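You operate a simulated robot arm through the tools that you are given. There is no shell and no other tool. Be economical: measure what you need, move in short steps, check, and stop when the job is done.

You run a simulated robot arm. Do the job below in one go: nothing can be reset, and whatever is moved stays where it is left.

TASK
Fetch the tally counter and stand it on the green saucer.

The check looks at the end state, three seconds after you hand in, the way a careful person would. Anything else that was tipped, shoved, dropped, spilled or broken makes it a failure.

THE ROBOT
A 7-joint arm with a two-finger parallel gripper, fixed in place. Base frame: the origin is at the foot of the arm, x ahead of it, y to its left, z up; the work surface is at about z = 0. Units: m, degrees, N and s.
With the tool pointing down near the work surface it reaches from about 0.24 to 0.62 m from the base axis. Its first joint turns from -66.0 to 66.0 degrees. Payload 2.6 kg.
The TCP is the grasp point between the finger pads, 0.03 m short of the fingertips. In the tool frame z runs along the fingers and y along their closing line. The gripper opens to 0.094 m. The fingers are 0.028 m wide and 0.01 m thick; the gripper's body (0.05 by 0.096 m) begins 0.055 m behind the TCP.
Orientation is told as [roll, pitch, yaw] about the base's x, y, z axes, in that order, counted from this pose: with the fingers straight down and closing along the base's y, the tool's x points along the base's -x, its y along +y and its z along -z.

THE INTERFACE
- The arm moves only by the tool step_arm. Its argument "targets" is a list of rows, each a list of 7 numbers: the opening, from 0 (shut) to 1 (fully open), then the shift along the base's x, y, z in units of 250 mm (1.0 is 250 mm), then the turn, a rotation vector about the base's x, y, z in units of 180 degrees (1.0 is 180 degrees). In form: [[fingers, tx, ty, tz, ax, ay, az], ...]. A call has 1 to 10 rows; each row is the pose to reach, as a shift and turn from the pose commanded when the call began. A call with a number of a shift or a turn outside -1 to 1 is refused whole. Each row takes 0.2 s and may step no farther than 0.05 m and 8.6 degrees from the row before; otherwise, or with a gripper value out of range, the whole call is refused. Where a pose cannot be reached the arm comes as near as it can. A force on the tool above 40 N (or 10 N above the force at the start of the call, whichever is more), or a blocked arm, ends the call early, and 0.2 s more pass. The fingers move at their own pace (about 0.072 m/s each) and stop on an object; they squeeze with about 21 N. The grip force told is the motor's: it shows also when the fingers shut on nothing. Time passes only in rows, and 0.2 s behind the last, so rows that repeat a pose let the fingers close. The reply holds the time, the measured pose of the TCP, the force on the tool along the base axes, the opening and the grip force, in the units named above and with some noise, and new pictures: "show" is both (left out), scene, wrist or none.
- Cameras (640 x 400 px; columns grow to the right, rows downward): "scene" is fixed at [0.0388, 0.4307, 0.5735]; the picture's right is [-0.77, -0.63, 0.00], its down [-0.32, 0.39, -0.86] and it looks along [0.55, -0.67, -0.50] (base axes); focal length 354 px, centre (320, 200). "wrist" rides on the gripper at [0.076, 0.014, -0.102] in the tool frame; the picture's right is [-0.18, 0.98, 0.00], its down [-0.75, -0.14, -0.64] and it looks along [-0.63, -0.12, 0.77] (tool axes); focal length 243 px, centre (320, 200). There is no depth. A picture from a camera that has moved, and an enlarged one, comes with that camera's place and axes in the base frame and with its lens.
- close_up(camera, box): a new picture of the part [left, top, right, bottom] of that camera's present view, enlarged. It takes no simulated time.
- sign_off(): hands the job in; it is judged then, once.

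Work in short steps. Places have to be worked out from the pictures, the camera data and where the tool is seen: move nearer, look again, correct. Check each grasp and each placing, and mend what went wrong. You have 90 turns and 170 pictures in all, those below and enlarged ones among them. Open the gripper and draw the arm clear of the work before you hand the job in, unless the task says otherwise; then end with one line.

The tools are called after "Emit:" by a JSON object that holds its "fn" and its "kwargs". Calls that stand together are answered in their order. step_arm: Moves the arm, as the interface text tells. Its arguments: {"type":"object","properties":{"targets":{"type":"array"},"show":{"type":"string","enum":["both","scene","wrist","none"]}},"required":["targets"]} The other tools are called the same way: close_up (camera, box) takes an enlarged picture of a part of a camera's view; sign_off () hands the job in.

At the start:

```text
time: 0.0
position: [0.387, 0.1563, 0.3335]
ee_rot: [0.0, 0.0, 0.1]
contact_force: [0.1, -0.6, 0.4]
width: 0.094
finger_force: 0.0
```

scene: 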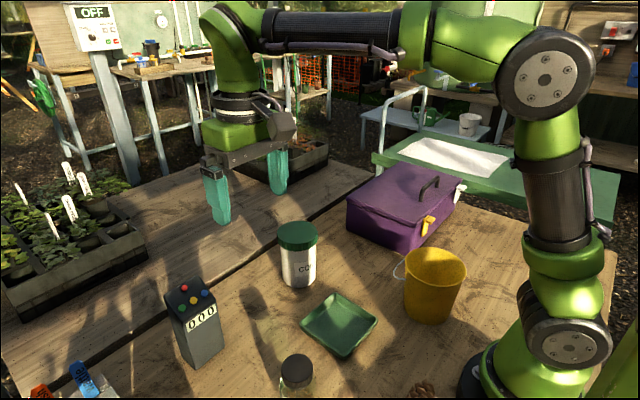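
wrist: 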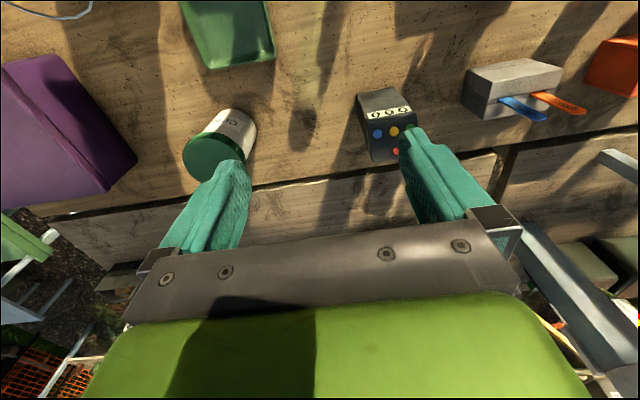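

The counter is the grey box with the 000 display, at roughly (0.48, 0.23), and the saucer is near (0.32, 0.03). I'll enlarge both to measure them better.

Emit:
{"fn": "close_up", "kwargs": {"camera": "scene", "box": [140, 270, 260, 380]}}

Emit:
{"fn": "close_up", "kwargs": {"camera": "scene", "box": [270, 270, 400, 400]}}

Emit:
{"fn": "close_up", "kwargs": {"camera": "wrist", "box": [340, 70, 460, 180]}}

```text
3.64 times, centred on (200, 325) of scene
camera zoom: at [0.0388, 0.4307, 0.5735], right [-0.77, -0.63, 0.0], down [-0.32, 0.39, -0.86], along [0.55, -0.67, -0.5], focal length 1286 px, centre (756, -254)
```

zoom: 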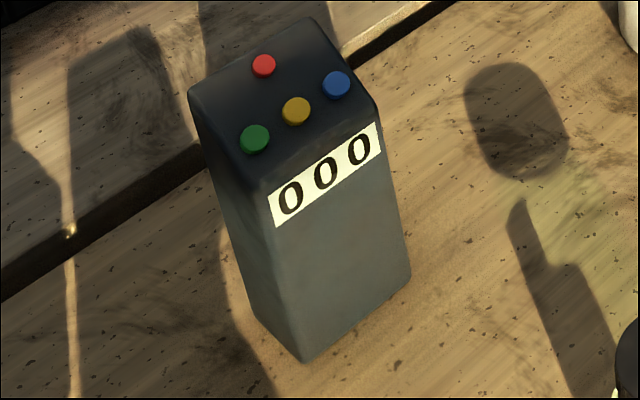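

```text
3.08 times, centred on (335, 335) of scene
camera zoom: at [0.0388, 0.4307, 0.5735], right [-0.77, -0.63, 0.0], down [-0.32, 0.39, -0.86], along [0.55, -0.67, -0.5], focal length 1088 px, centre (274, -215)
```

zoom: 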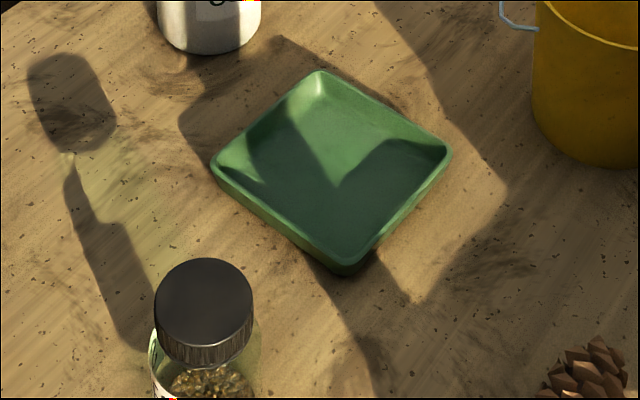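

```text
3.64 times, centred on (400, 125) of wrist
camera zoom: at [0.311, 0.1694, 0.4367], right [0.18, 0.98, 0.0], down [0.75, -0.14, 0.64], along [0.63, -0.12, -0.77], focal length 882 px, centre (29, 473)
```

zoom: 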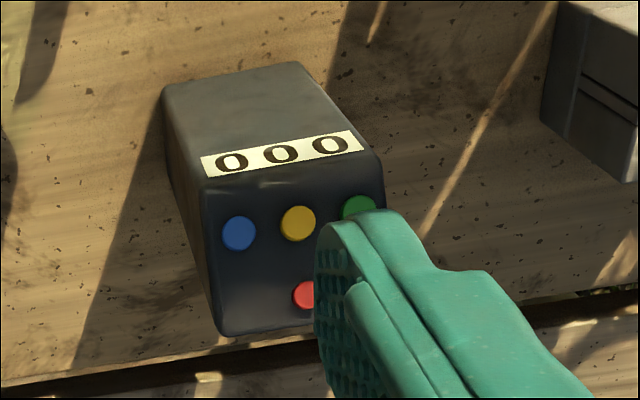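

The counter is about 0.041 deep (x 0.458–0.499) and 0.064 wide (y 0.202–0.267). Its top slopes from about 0.12 to 0.15, and it stands square to the axes, centred near (0.479, 0.235). The saucer is centred near (0.317, 0.033) and is also square to the axes. I'll move above the counter, staying higher than its top.

Emit:
{"fn": "step_arm", "kwargs": {"targets": [[1, 0.092, 0.079, -0.1, 0, 0, 0], [1, 0.184, 0.158, -0.2, 0, 0, 0], [1, 0.276, 0.236, -0.3, 0, 0, 0], [1, 0.368, 0.315, -0.4, 0, 0, 0], [1, 0.368, 0.315, -0.4, 0, 0, 0]]}}

```text
time: 1.2
position: [0.4787, 0.2372, 0.234]
ee_rot: [0.0, 0.0, 0.0]
contact_force: [-0.3, 0.5, 0.6]
width: 0.0941
finger_force: 0.0
camera wrist: at [0.4026, 0.2499, 0.3356], right [0.18, 0.98, 0.0], down [0.75, -0.14, 0.64], along [0.63, -0.12, -0.77], focal length 243 px, centre (320, 200)
```

scene: 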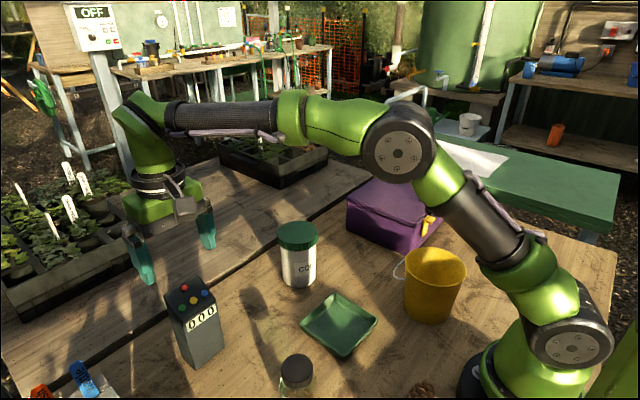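
wrist: 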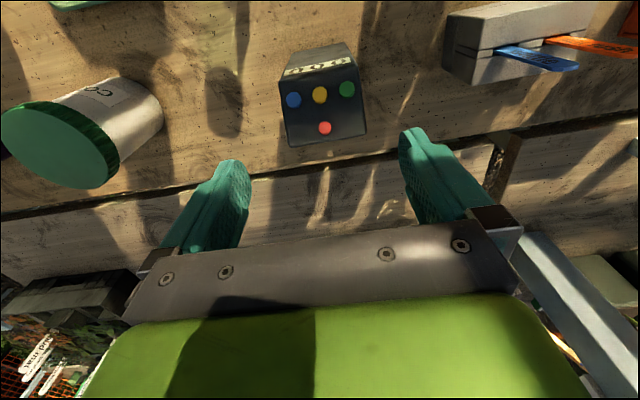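

The wrist view agrees: the counter's y centre is about 0.236, its back edge is at x 0.497 and its front edge at about 0.455. I'll go down with the fingers on either side and stop at z ≈ 0.115, which keeps the palm above the top.

Emit:
{"fn": "step_arm", "kwargs": {"targets": [[1, 0, 0, -0.12, 0, 0, 0], [1, 0, 0, -0.24, 0, 0, 0], [1, 0, 0, -0.36, 0, 0, 0], [1, 0, 0, -0.476, 0, 0, 0], [1, 0, 0, -0.476, 0, 0, 0]]}}

```text
time: 2.4
position: [0.4787, 0.235, 0.1152]
ee_rot: [0.0, 0.0, -0.1]
contact_force: [-0.7, -1.6, 0.7]
width: 0.0941
finger_force: 0.0
camera wrist: at [0.4029, 0.2489, 0.2181], right [0.18, 0.98, 0.0], down [0.75, -0.14, 0.64], along [0.63, -0.12, -0.77], focal length 243 px, centre (320, 200)
```

scene: 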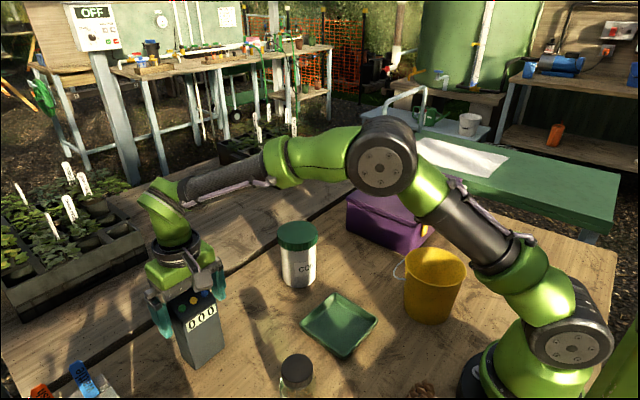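
wrist: 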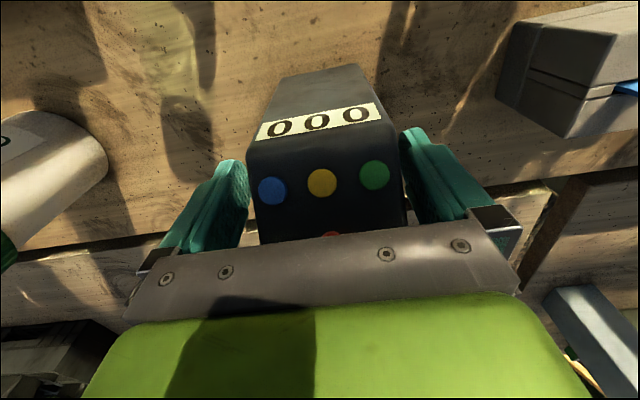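

The fingers straddle the counter with nothing touching, so I'll close on it.

Emit:
{"fn": "step_arm", "kwargs": {"targets": [[0.5, 0, 0, 0, 0, 0, 0], [0.4, 0, 0, 0, 0, 0, 0], [0.4, 0, 0, 0, 0, 0, 0], [0.4, 0, 0, 0, 0, 0, 0]]}}

```text
time: 3.4
position: [0.48, 0.2362, 0.1157]
ee_rot: [0.1, 0.1, 0.0]
contact_force: [-0.6, -0.2, -0.7]
width: 0.0702
finger_force: 21.0
camera wrist: at [0.4028, 0.2489, 0.2185], right [0.18, 0.98, 0.0], down [0.75, -0.14, 0.64], along [0.63, -0.12, -0.77], focal length 243 px, centre (320, 200)
```

scene: 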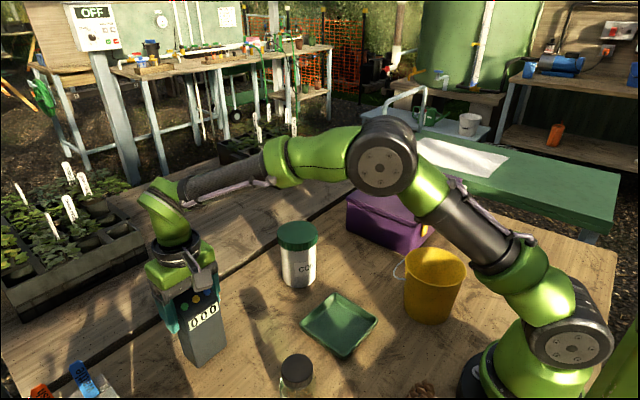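
wrist: 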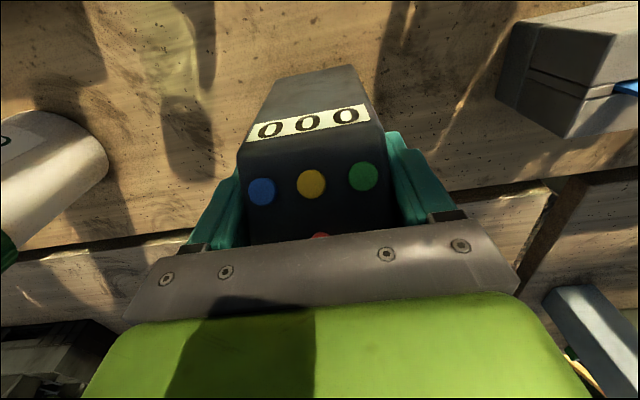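

The fingers hold it at 0.070 wide with 21 N. I'll lift straight up slowly.

Emit:
{"fn": "step_arm", "kwargs": {"targets": [[0.4, 0, 0, 0.04, 0, 0, 0], [0.4, 0, 0, 0.12, 0, 0, 0], [0.4, 0, 0, 0.24, 0, 0, 0], [0.4, 0, 0, 0.36, 0, 0, 0], [0.4, 0, 0, 0.4, 0, 0, 0], [0.4, 0, 0, 0.4, 0, 0, 0]]}}

```text
time: 4.8
position: [0.479, 0.2345, 0.2153]
ee_rot: [0.0, 0.0, 0.0]
contact_force: [0.5, 0.0, -2.1]
width: 0.0702
finger_force: 20.7
camera wrist: at [0.4024, 0.2479, 0.3178], right [0.18, 0.98, 0.0], down [0.75, -0.14, 0.64], along [0.63, -0.12, -0.77], focal length 243 px, centre (320, 200)
```

scene: 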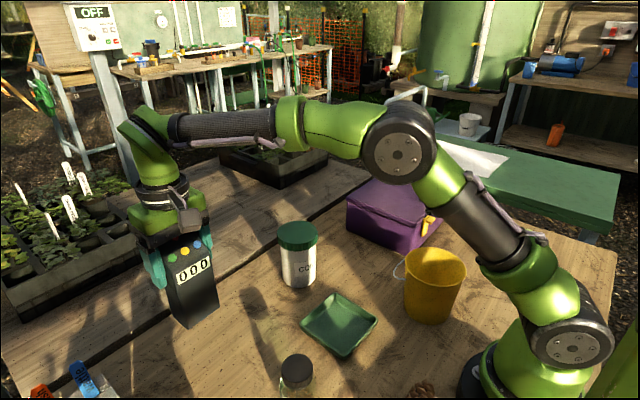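
wrist: 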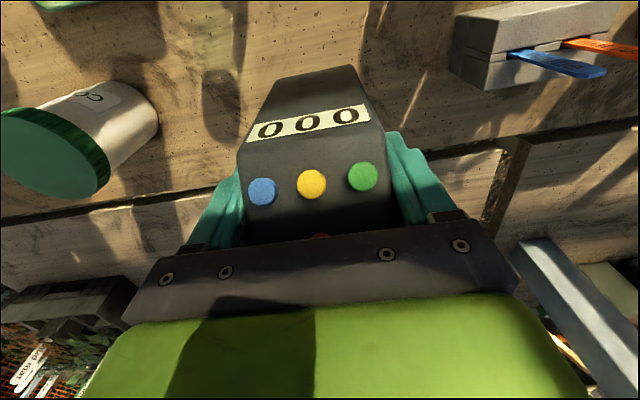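

The counter hangs upright, with its bottom about 0.10 up. I'll carry it level to above the saucer; the path passes more than 0.13 from the jar and the canister.

Emit:
{"fn": "step_arm", "kwargs": {"targets": [[0.4, -0.04, -0.05, 0.03, 0, 0, 0], [0.4, -0.12, -0.15, 0.06, 0, 0, 0], [0.4, -0.22, -0.274, 0.06, 0, 0, 0], [0.4, -0.32, -0.398, 0.06, 0, 0, 0], [0.4, -0.42, -0.522, 0.06, 0, 0, 0], [0.4, -0.52, -0.647, 0.06, 0, 0, 0], [0.4, -0.6, -0.746, 0.06, 0, 0, 0], [0.4, -0.648, -0.806, 0.06, 0, 0, 0], [0.4, -0.648, -0.806, 0.06, 0, 0, 0]]}}

```text
time: 6.8
position: [0.3185, 0.0333, 0.2294]
ee_rot: [0.0, 0.0, -0.1]
contact_force: [0.0, 0.4, -1.9]
width: 0.07
finger_force: 21.1
camera wrist: at [0.2412, 0.0463, 0.3328], right [0.18, 0.98, 0.0], down [0.75, -0.14, 0.64], along [0.63, -0.12, -0.77], focal length 243 px, centre (320, 200)
```

scene: 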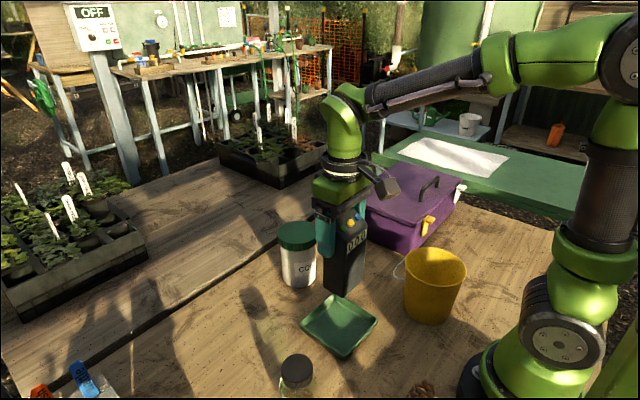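
wrist: 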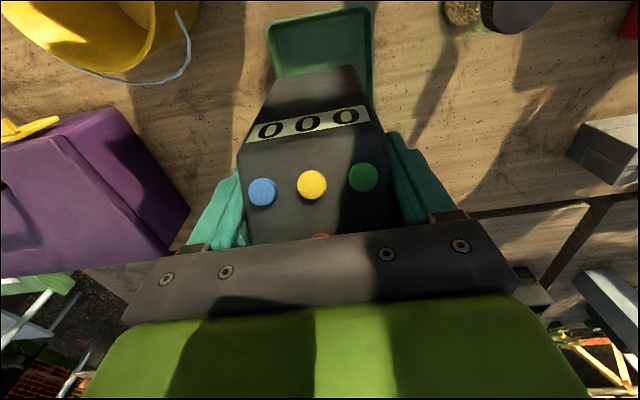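

The wrist view puts the saucer's near edge at x 0.257 and its y centre at about 0.036, which matches my estimate. I'll lower until the bottom is about 0.03 above the table and look again.

Emit:
{"fn": "step_arm", "kwargs": {"targets": [[0.4, -0.004, 0.008, -0.08, 0, 0, 0], [0.4, -0.004, 0.008, -0.17, 0, 0, 0], [0.4, -0.004, 0.008, -0.26, 0, 0, 0], [0.4, -0.004, 0.008, -0.33, 0, 0, 0], [0.4, -0.004, 0.008, -0.33, 0, 0, 0]], "show": "none"}}

Emit:
{"fn": "close_up", "kwargs": {"camera": "scene", "box": [270, 230, 420, 380]}}

Emit:
{"fn": "close_up", "kwargs": {"camera": "wrist", "box": [220, 0, 420, 130]}}

```text
time: 8.0
position: [0.3162, 0.0347, 0.148]
ee_rot: [0.1, 0.0, 0.1]
contact_force: [0.1, -0.1, -1.8]
width: 0.07
finger_force: 21.1
```

```text
2.67 times, centred on (345, 305) of scene
camera zoom: at [0.0388, 0.4307, 0.5734], right [-0.77, -0.63, 0.0], down [-0.32, 0.39, -0.86], along [0.55, -0.67, -0.5], focal length 943 px, centre (253, -80)
```

zoom: 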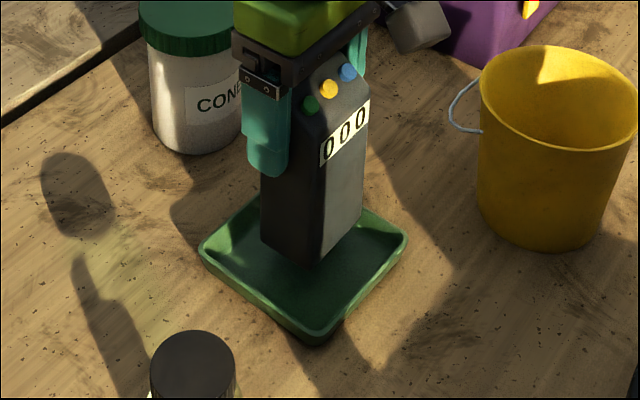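

```text
3.08 times, centred on (320, 65) of wrist
camera zoom: at [0.2403, 0.0484, 0.2501], right [0.18, 0.98, 0.0], down [0.75, -0.14, 0.64], along [0.63, -0.12, -0.77], focal length 746 px, centre (320, 615)
```

zoom: 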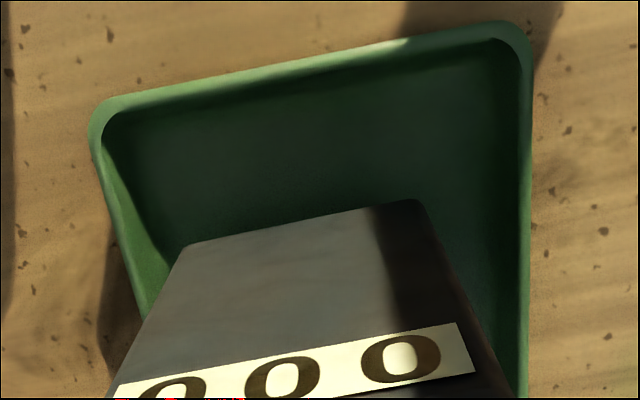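

Both views show the counter about 9 mm too far to −y against the saucer's centre, while x is within 2–3 mm. I'll correct that before lowering.

Emit:
{"fn": "step_arm", "kwargs": {"targets": [[0.4, 0.008, 0.036, 0, 0, 0, 0], [0.4, 0.008, 0.036, -0.04, 0, 0, 0], [0.4, 0.008, 0.036, -0.04, 0, 0, 0]], "show": "none"}}

Emit:
{"fn": "close_up", "kwargs": {"camera": "scene", "box": [290, 270, 390, 370]}}

Emit:
{"fn": "close_up", "kwargs": {"camera": "wrist", "box": [220, 0, 420, 130]}}

```text
time: 8.8
position: [0.3186, 0.0439, 0.1386]
ee_rot: [0.0, 0.0, 0.0]
contact_force: [0.2, 0.2, -1.7]
width: 0.0702
finger_force: 20.6
```

```text
4.00 times, centred on (340, 320) of scene
camera zoom: at [0.0388, 0.4307, 0.5734], right [-0.77, -0.63, 0.0], down [-0.32, 0.39, -0.86], along [0.55, -0.67, -0.5], focal length 1415 px, centre (240, -280)
```

zoom: 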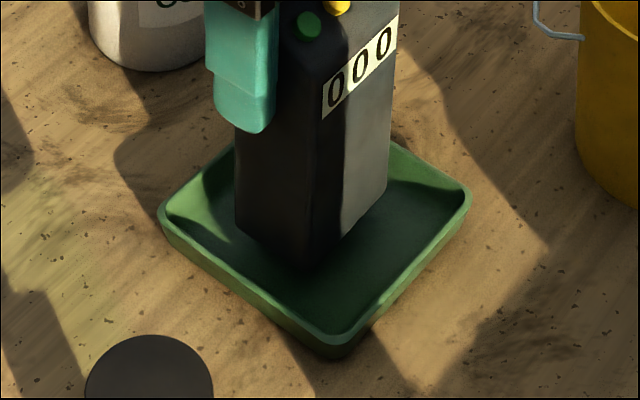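

```text
3.08 times, centred on (320, 65) of wrist
camera zoom: at [0.2423, 0.0576, 0.2398], right [0.18, 0.98, 0.0], down [0.75, -0.14, 0.64], along [0.63, -0.12, -0.77], focal length 746 px, centre (320, 615)
```

zoom: 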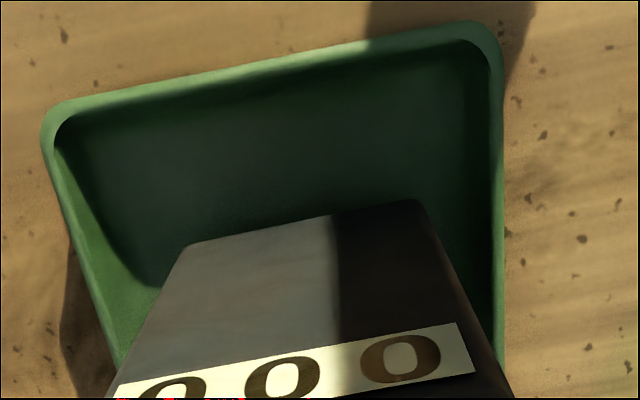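

The counter is now about 3 mm past centre in y and 2 mm short in x. I'll make that small fix and lower gently.

Emit:
{"fn": "step_arm", "kwargs": {"targets": [[0.4, 0.008, -0.012, 0, 0, 0, 0], [0.4, 0.008, -0.012, -0.024, 0, 0, 0], [0.4, 0.008, -0.012, -0.044, 0, 0, 0], [0.4, 0.008, -0.012, -0.052, 0, 0, 0], [0.4, 0.008, -0.012, -0.052, 0, 0, 0]], "show": "none"}}

Emit:
{"fn": "close_up", "kwargs": {"camera": "scene", "box": [290, 270, 390, 370]}}

```text
time: 10.0
position: [0.3193, 0.0415, 0.1248]
ee_rot: [-0.1, 0.0, -0.1]
contact_force: [0.5, 0.2, -1.7]
width: 0.07
finger_force: 20.4
```

```text
4.00 times, centred on (340, 320) of scene
camera zoom: at [0.0388, 0.4307, 0.5734], right [-0.77, -0.63, 0.0], down [-0.32, 0.39, -0.86], along [0.55, -0.67, -0.5], focal length 1415 px, centre (240, -280)
```

zoom: 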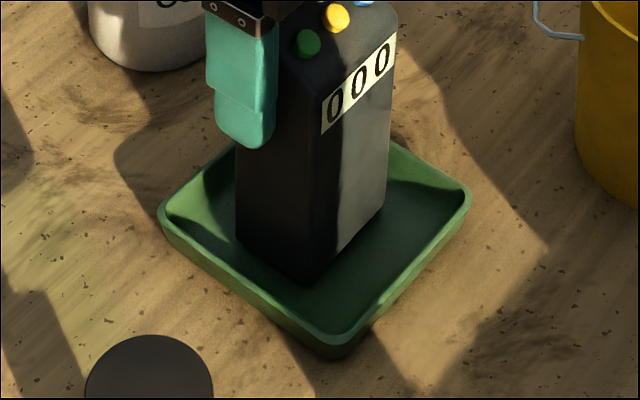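

There's no contact yet, and the bottom is about 0.01 above the table. I'll continue down in 1 mm rows until the force rises.

Emit:
{"fn": "step_arm", "kwargs": {"targets": [[0.4, 0, 0, -0.006, 0, 0, 0], [0.4, 0, 0, -0.01, 0, 0, 0], [0.4, 0, 0, -0.014, 0, 0, 0], [0.4, 0, 0, -0.014, 0, 0, 0]], "show": "none"}}

```text
time: 11.0
position: [0.3192, 0.0405, 0.1226]
ee_rot: [0.0, 0.0, 0.1]
contact_force: [-0.3, 1.2, -1.1]
width: 0.0701
finger_force: 21.0
```

The load still reads as hanging, or nearly so; I'll keep going down 1 mm at a time.

Emit:
{"fn": "step_arm", "kwargs": {"targets": [[0.4, 0, 0, -0.004, 0, 0, 0], [0.4, 0, 0, -0.008, 0, 0, 0], [0.4, 0, 0, -0.008, 0, 0, 0]], "show": "none"}}

Emit:
{"fn": "close_up", "kwargs": {"camera": "wrist", "box": [220, 0, 420, 130]}}

```text
time: 11.8
position: [0.3204, 0.0422, 0.1201]
ee_rot: [0.0, -0.1, -0.1]
contact_force: [-1.5, -1.1, 9.3]
width: 0.0704
finger_force: 21.0
```

```text
3.08 times, centred on (320, 65) of wrist
camera zoom: at [0.244, 0.0549, 0.2221], right [0.19, 0.98, 0.0], down [0.75, -0.14, 0.64], along [0.63, -0.12, -0.77], focal length 746 px, centre (320, 615)
```

zoom: 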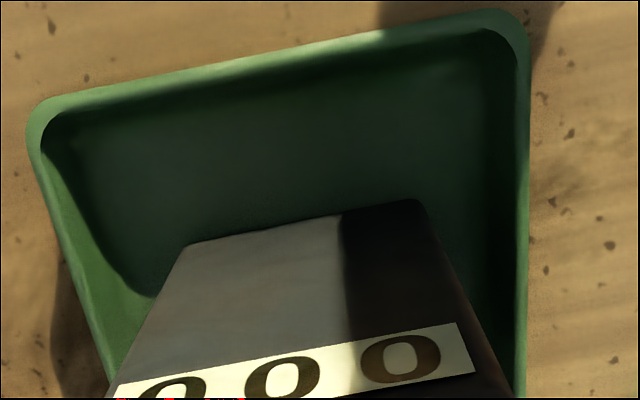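

It has touched down on the saucer floor: the force is +9 N at z 0.120, and the footprint sits inside the rim. I'll ease up half a millimetre and open.

Emit:
{"fn": "step_arm", "kwargs": {"targets": [[0.4, 0, 0, 0.002, 0, 0, 0], [0.78, 0, 0, 0.002, 0, 0, 0], [0.9, 0, 0, 0.002, 0, 0, 0], [1, 0, 0, 0.002, 0, 0, 0], [1, 0, 0, 0.002, 0, 0, 0]]}}

```text
time: 13.0
position: [0.3213, 0.0407, 0.1189]
ee_rot: [0.0, 0.0, -0.1]
contact_force: [-0.4, -0.5, 1.0]
width: 0.0941
finger_force: 0.2
camera wrist: at [0.2441, 0.0552, 0.2219], right [0.18, 0.98, 0.0], down [0.75, -0.14, 0.64], along [0.63, -0.12, -0.77], focal length 243 px, centre (320, 200)
```

scene: 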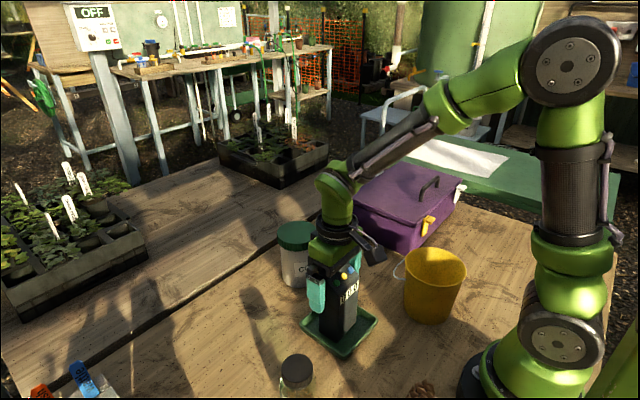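
wrist: 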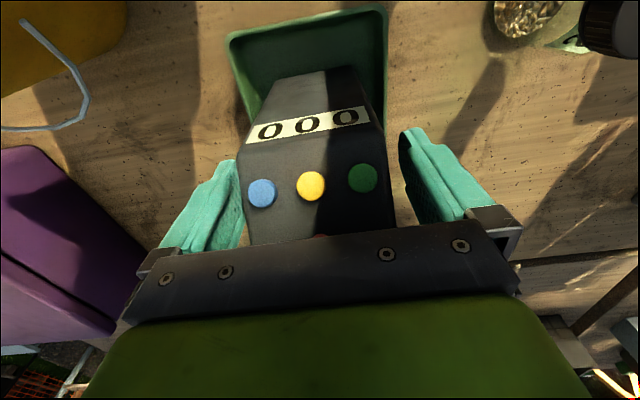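

The counter is released and still upright, with a gap on both sides. I'll raise the arm straight up.

Emit:
{"fn": "step_arm", "kwargs": {"targets": [[1, 0, 0, 0.04, 0, 0, 0], [1, 0, 0, 0.14, 0, 0, 0], [1, 0, 0, 0.3, 0, 0, 0], [1, 0, 0, 0.46, 0, 0, 0], [1, 0, 0, 0.62, 0, 0, 0], [1, 0.1, 0.1, 0.7, 0, 0, 0], [1, 0.2, 0.2, 0.7, 0, 0, 0], [1, 0.2, 0.3, 0.7, 0, 0, 0]]}}

Emit:
{"fn": "close_up", "kwargs": {"camera": "scene", "box": [270, 220, 420, 370]}}

```text
time: 14.8
position: [0.3702, 0.1146, 0.2969]
ee_rot: [0.1, 0.1, 0.0]
contact_force: [0.4, -0.2, -0.6]
width: 0.0941
finger_force: 0.1
camera wrist: at [0.294, 0.129, 0.3983], right [0.18, 0.98, 0.0], down [0.75, -0.14, 0.64], along [0.63, -0.12, -0.77], focal length 243 px, centre (320, 200)
```

scene: 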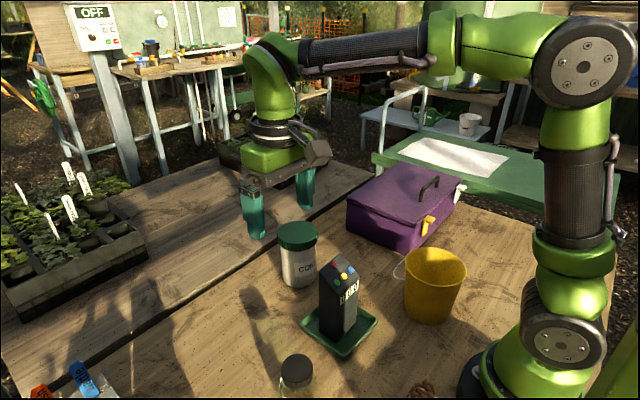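
wrist: 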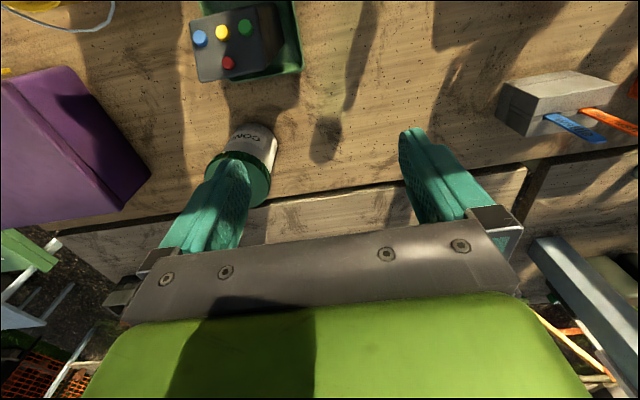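

```text
2.67 times, centred on (345, 295) of scene
camera zoom: at [0.0388, 0.4307, 0.5735], right [-0.77, -0.63, 0.0], down [-0.32, 0.39, -0.86], along [0.55, -0.67, -0.5], focal length 943 px, centre (253, -53)
```

zoom: 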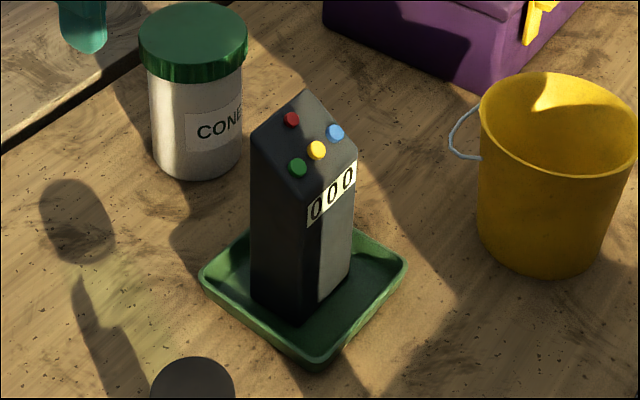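

The counter stands upright on the saucer floor inside the rim, nothing else has moved, and the arm is clear. I'm handing in.

Emit:
{"fn": "sign_off", "kwargs": {}}

```text
The job is handed in.
```

The tally counter is standing upright on the green saucer; the gripper is open and clear, and the last pictures show nothing else disturbed.
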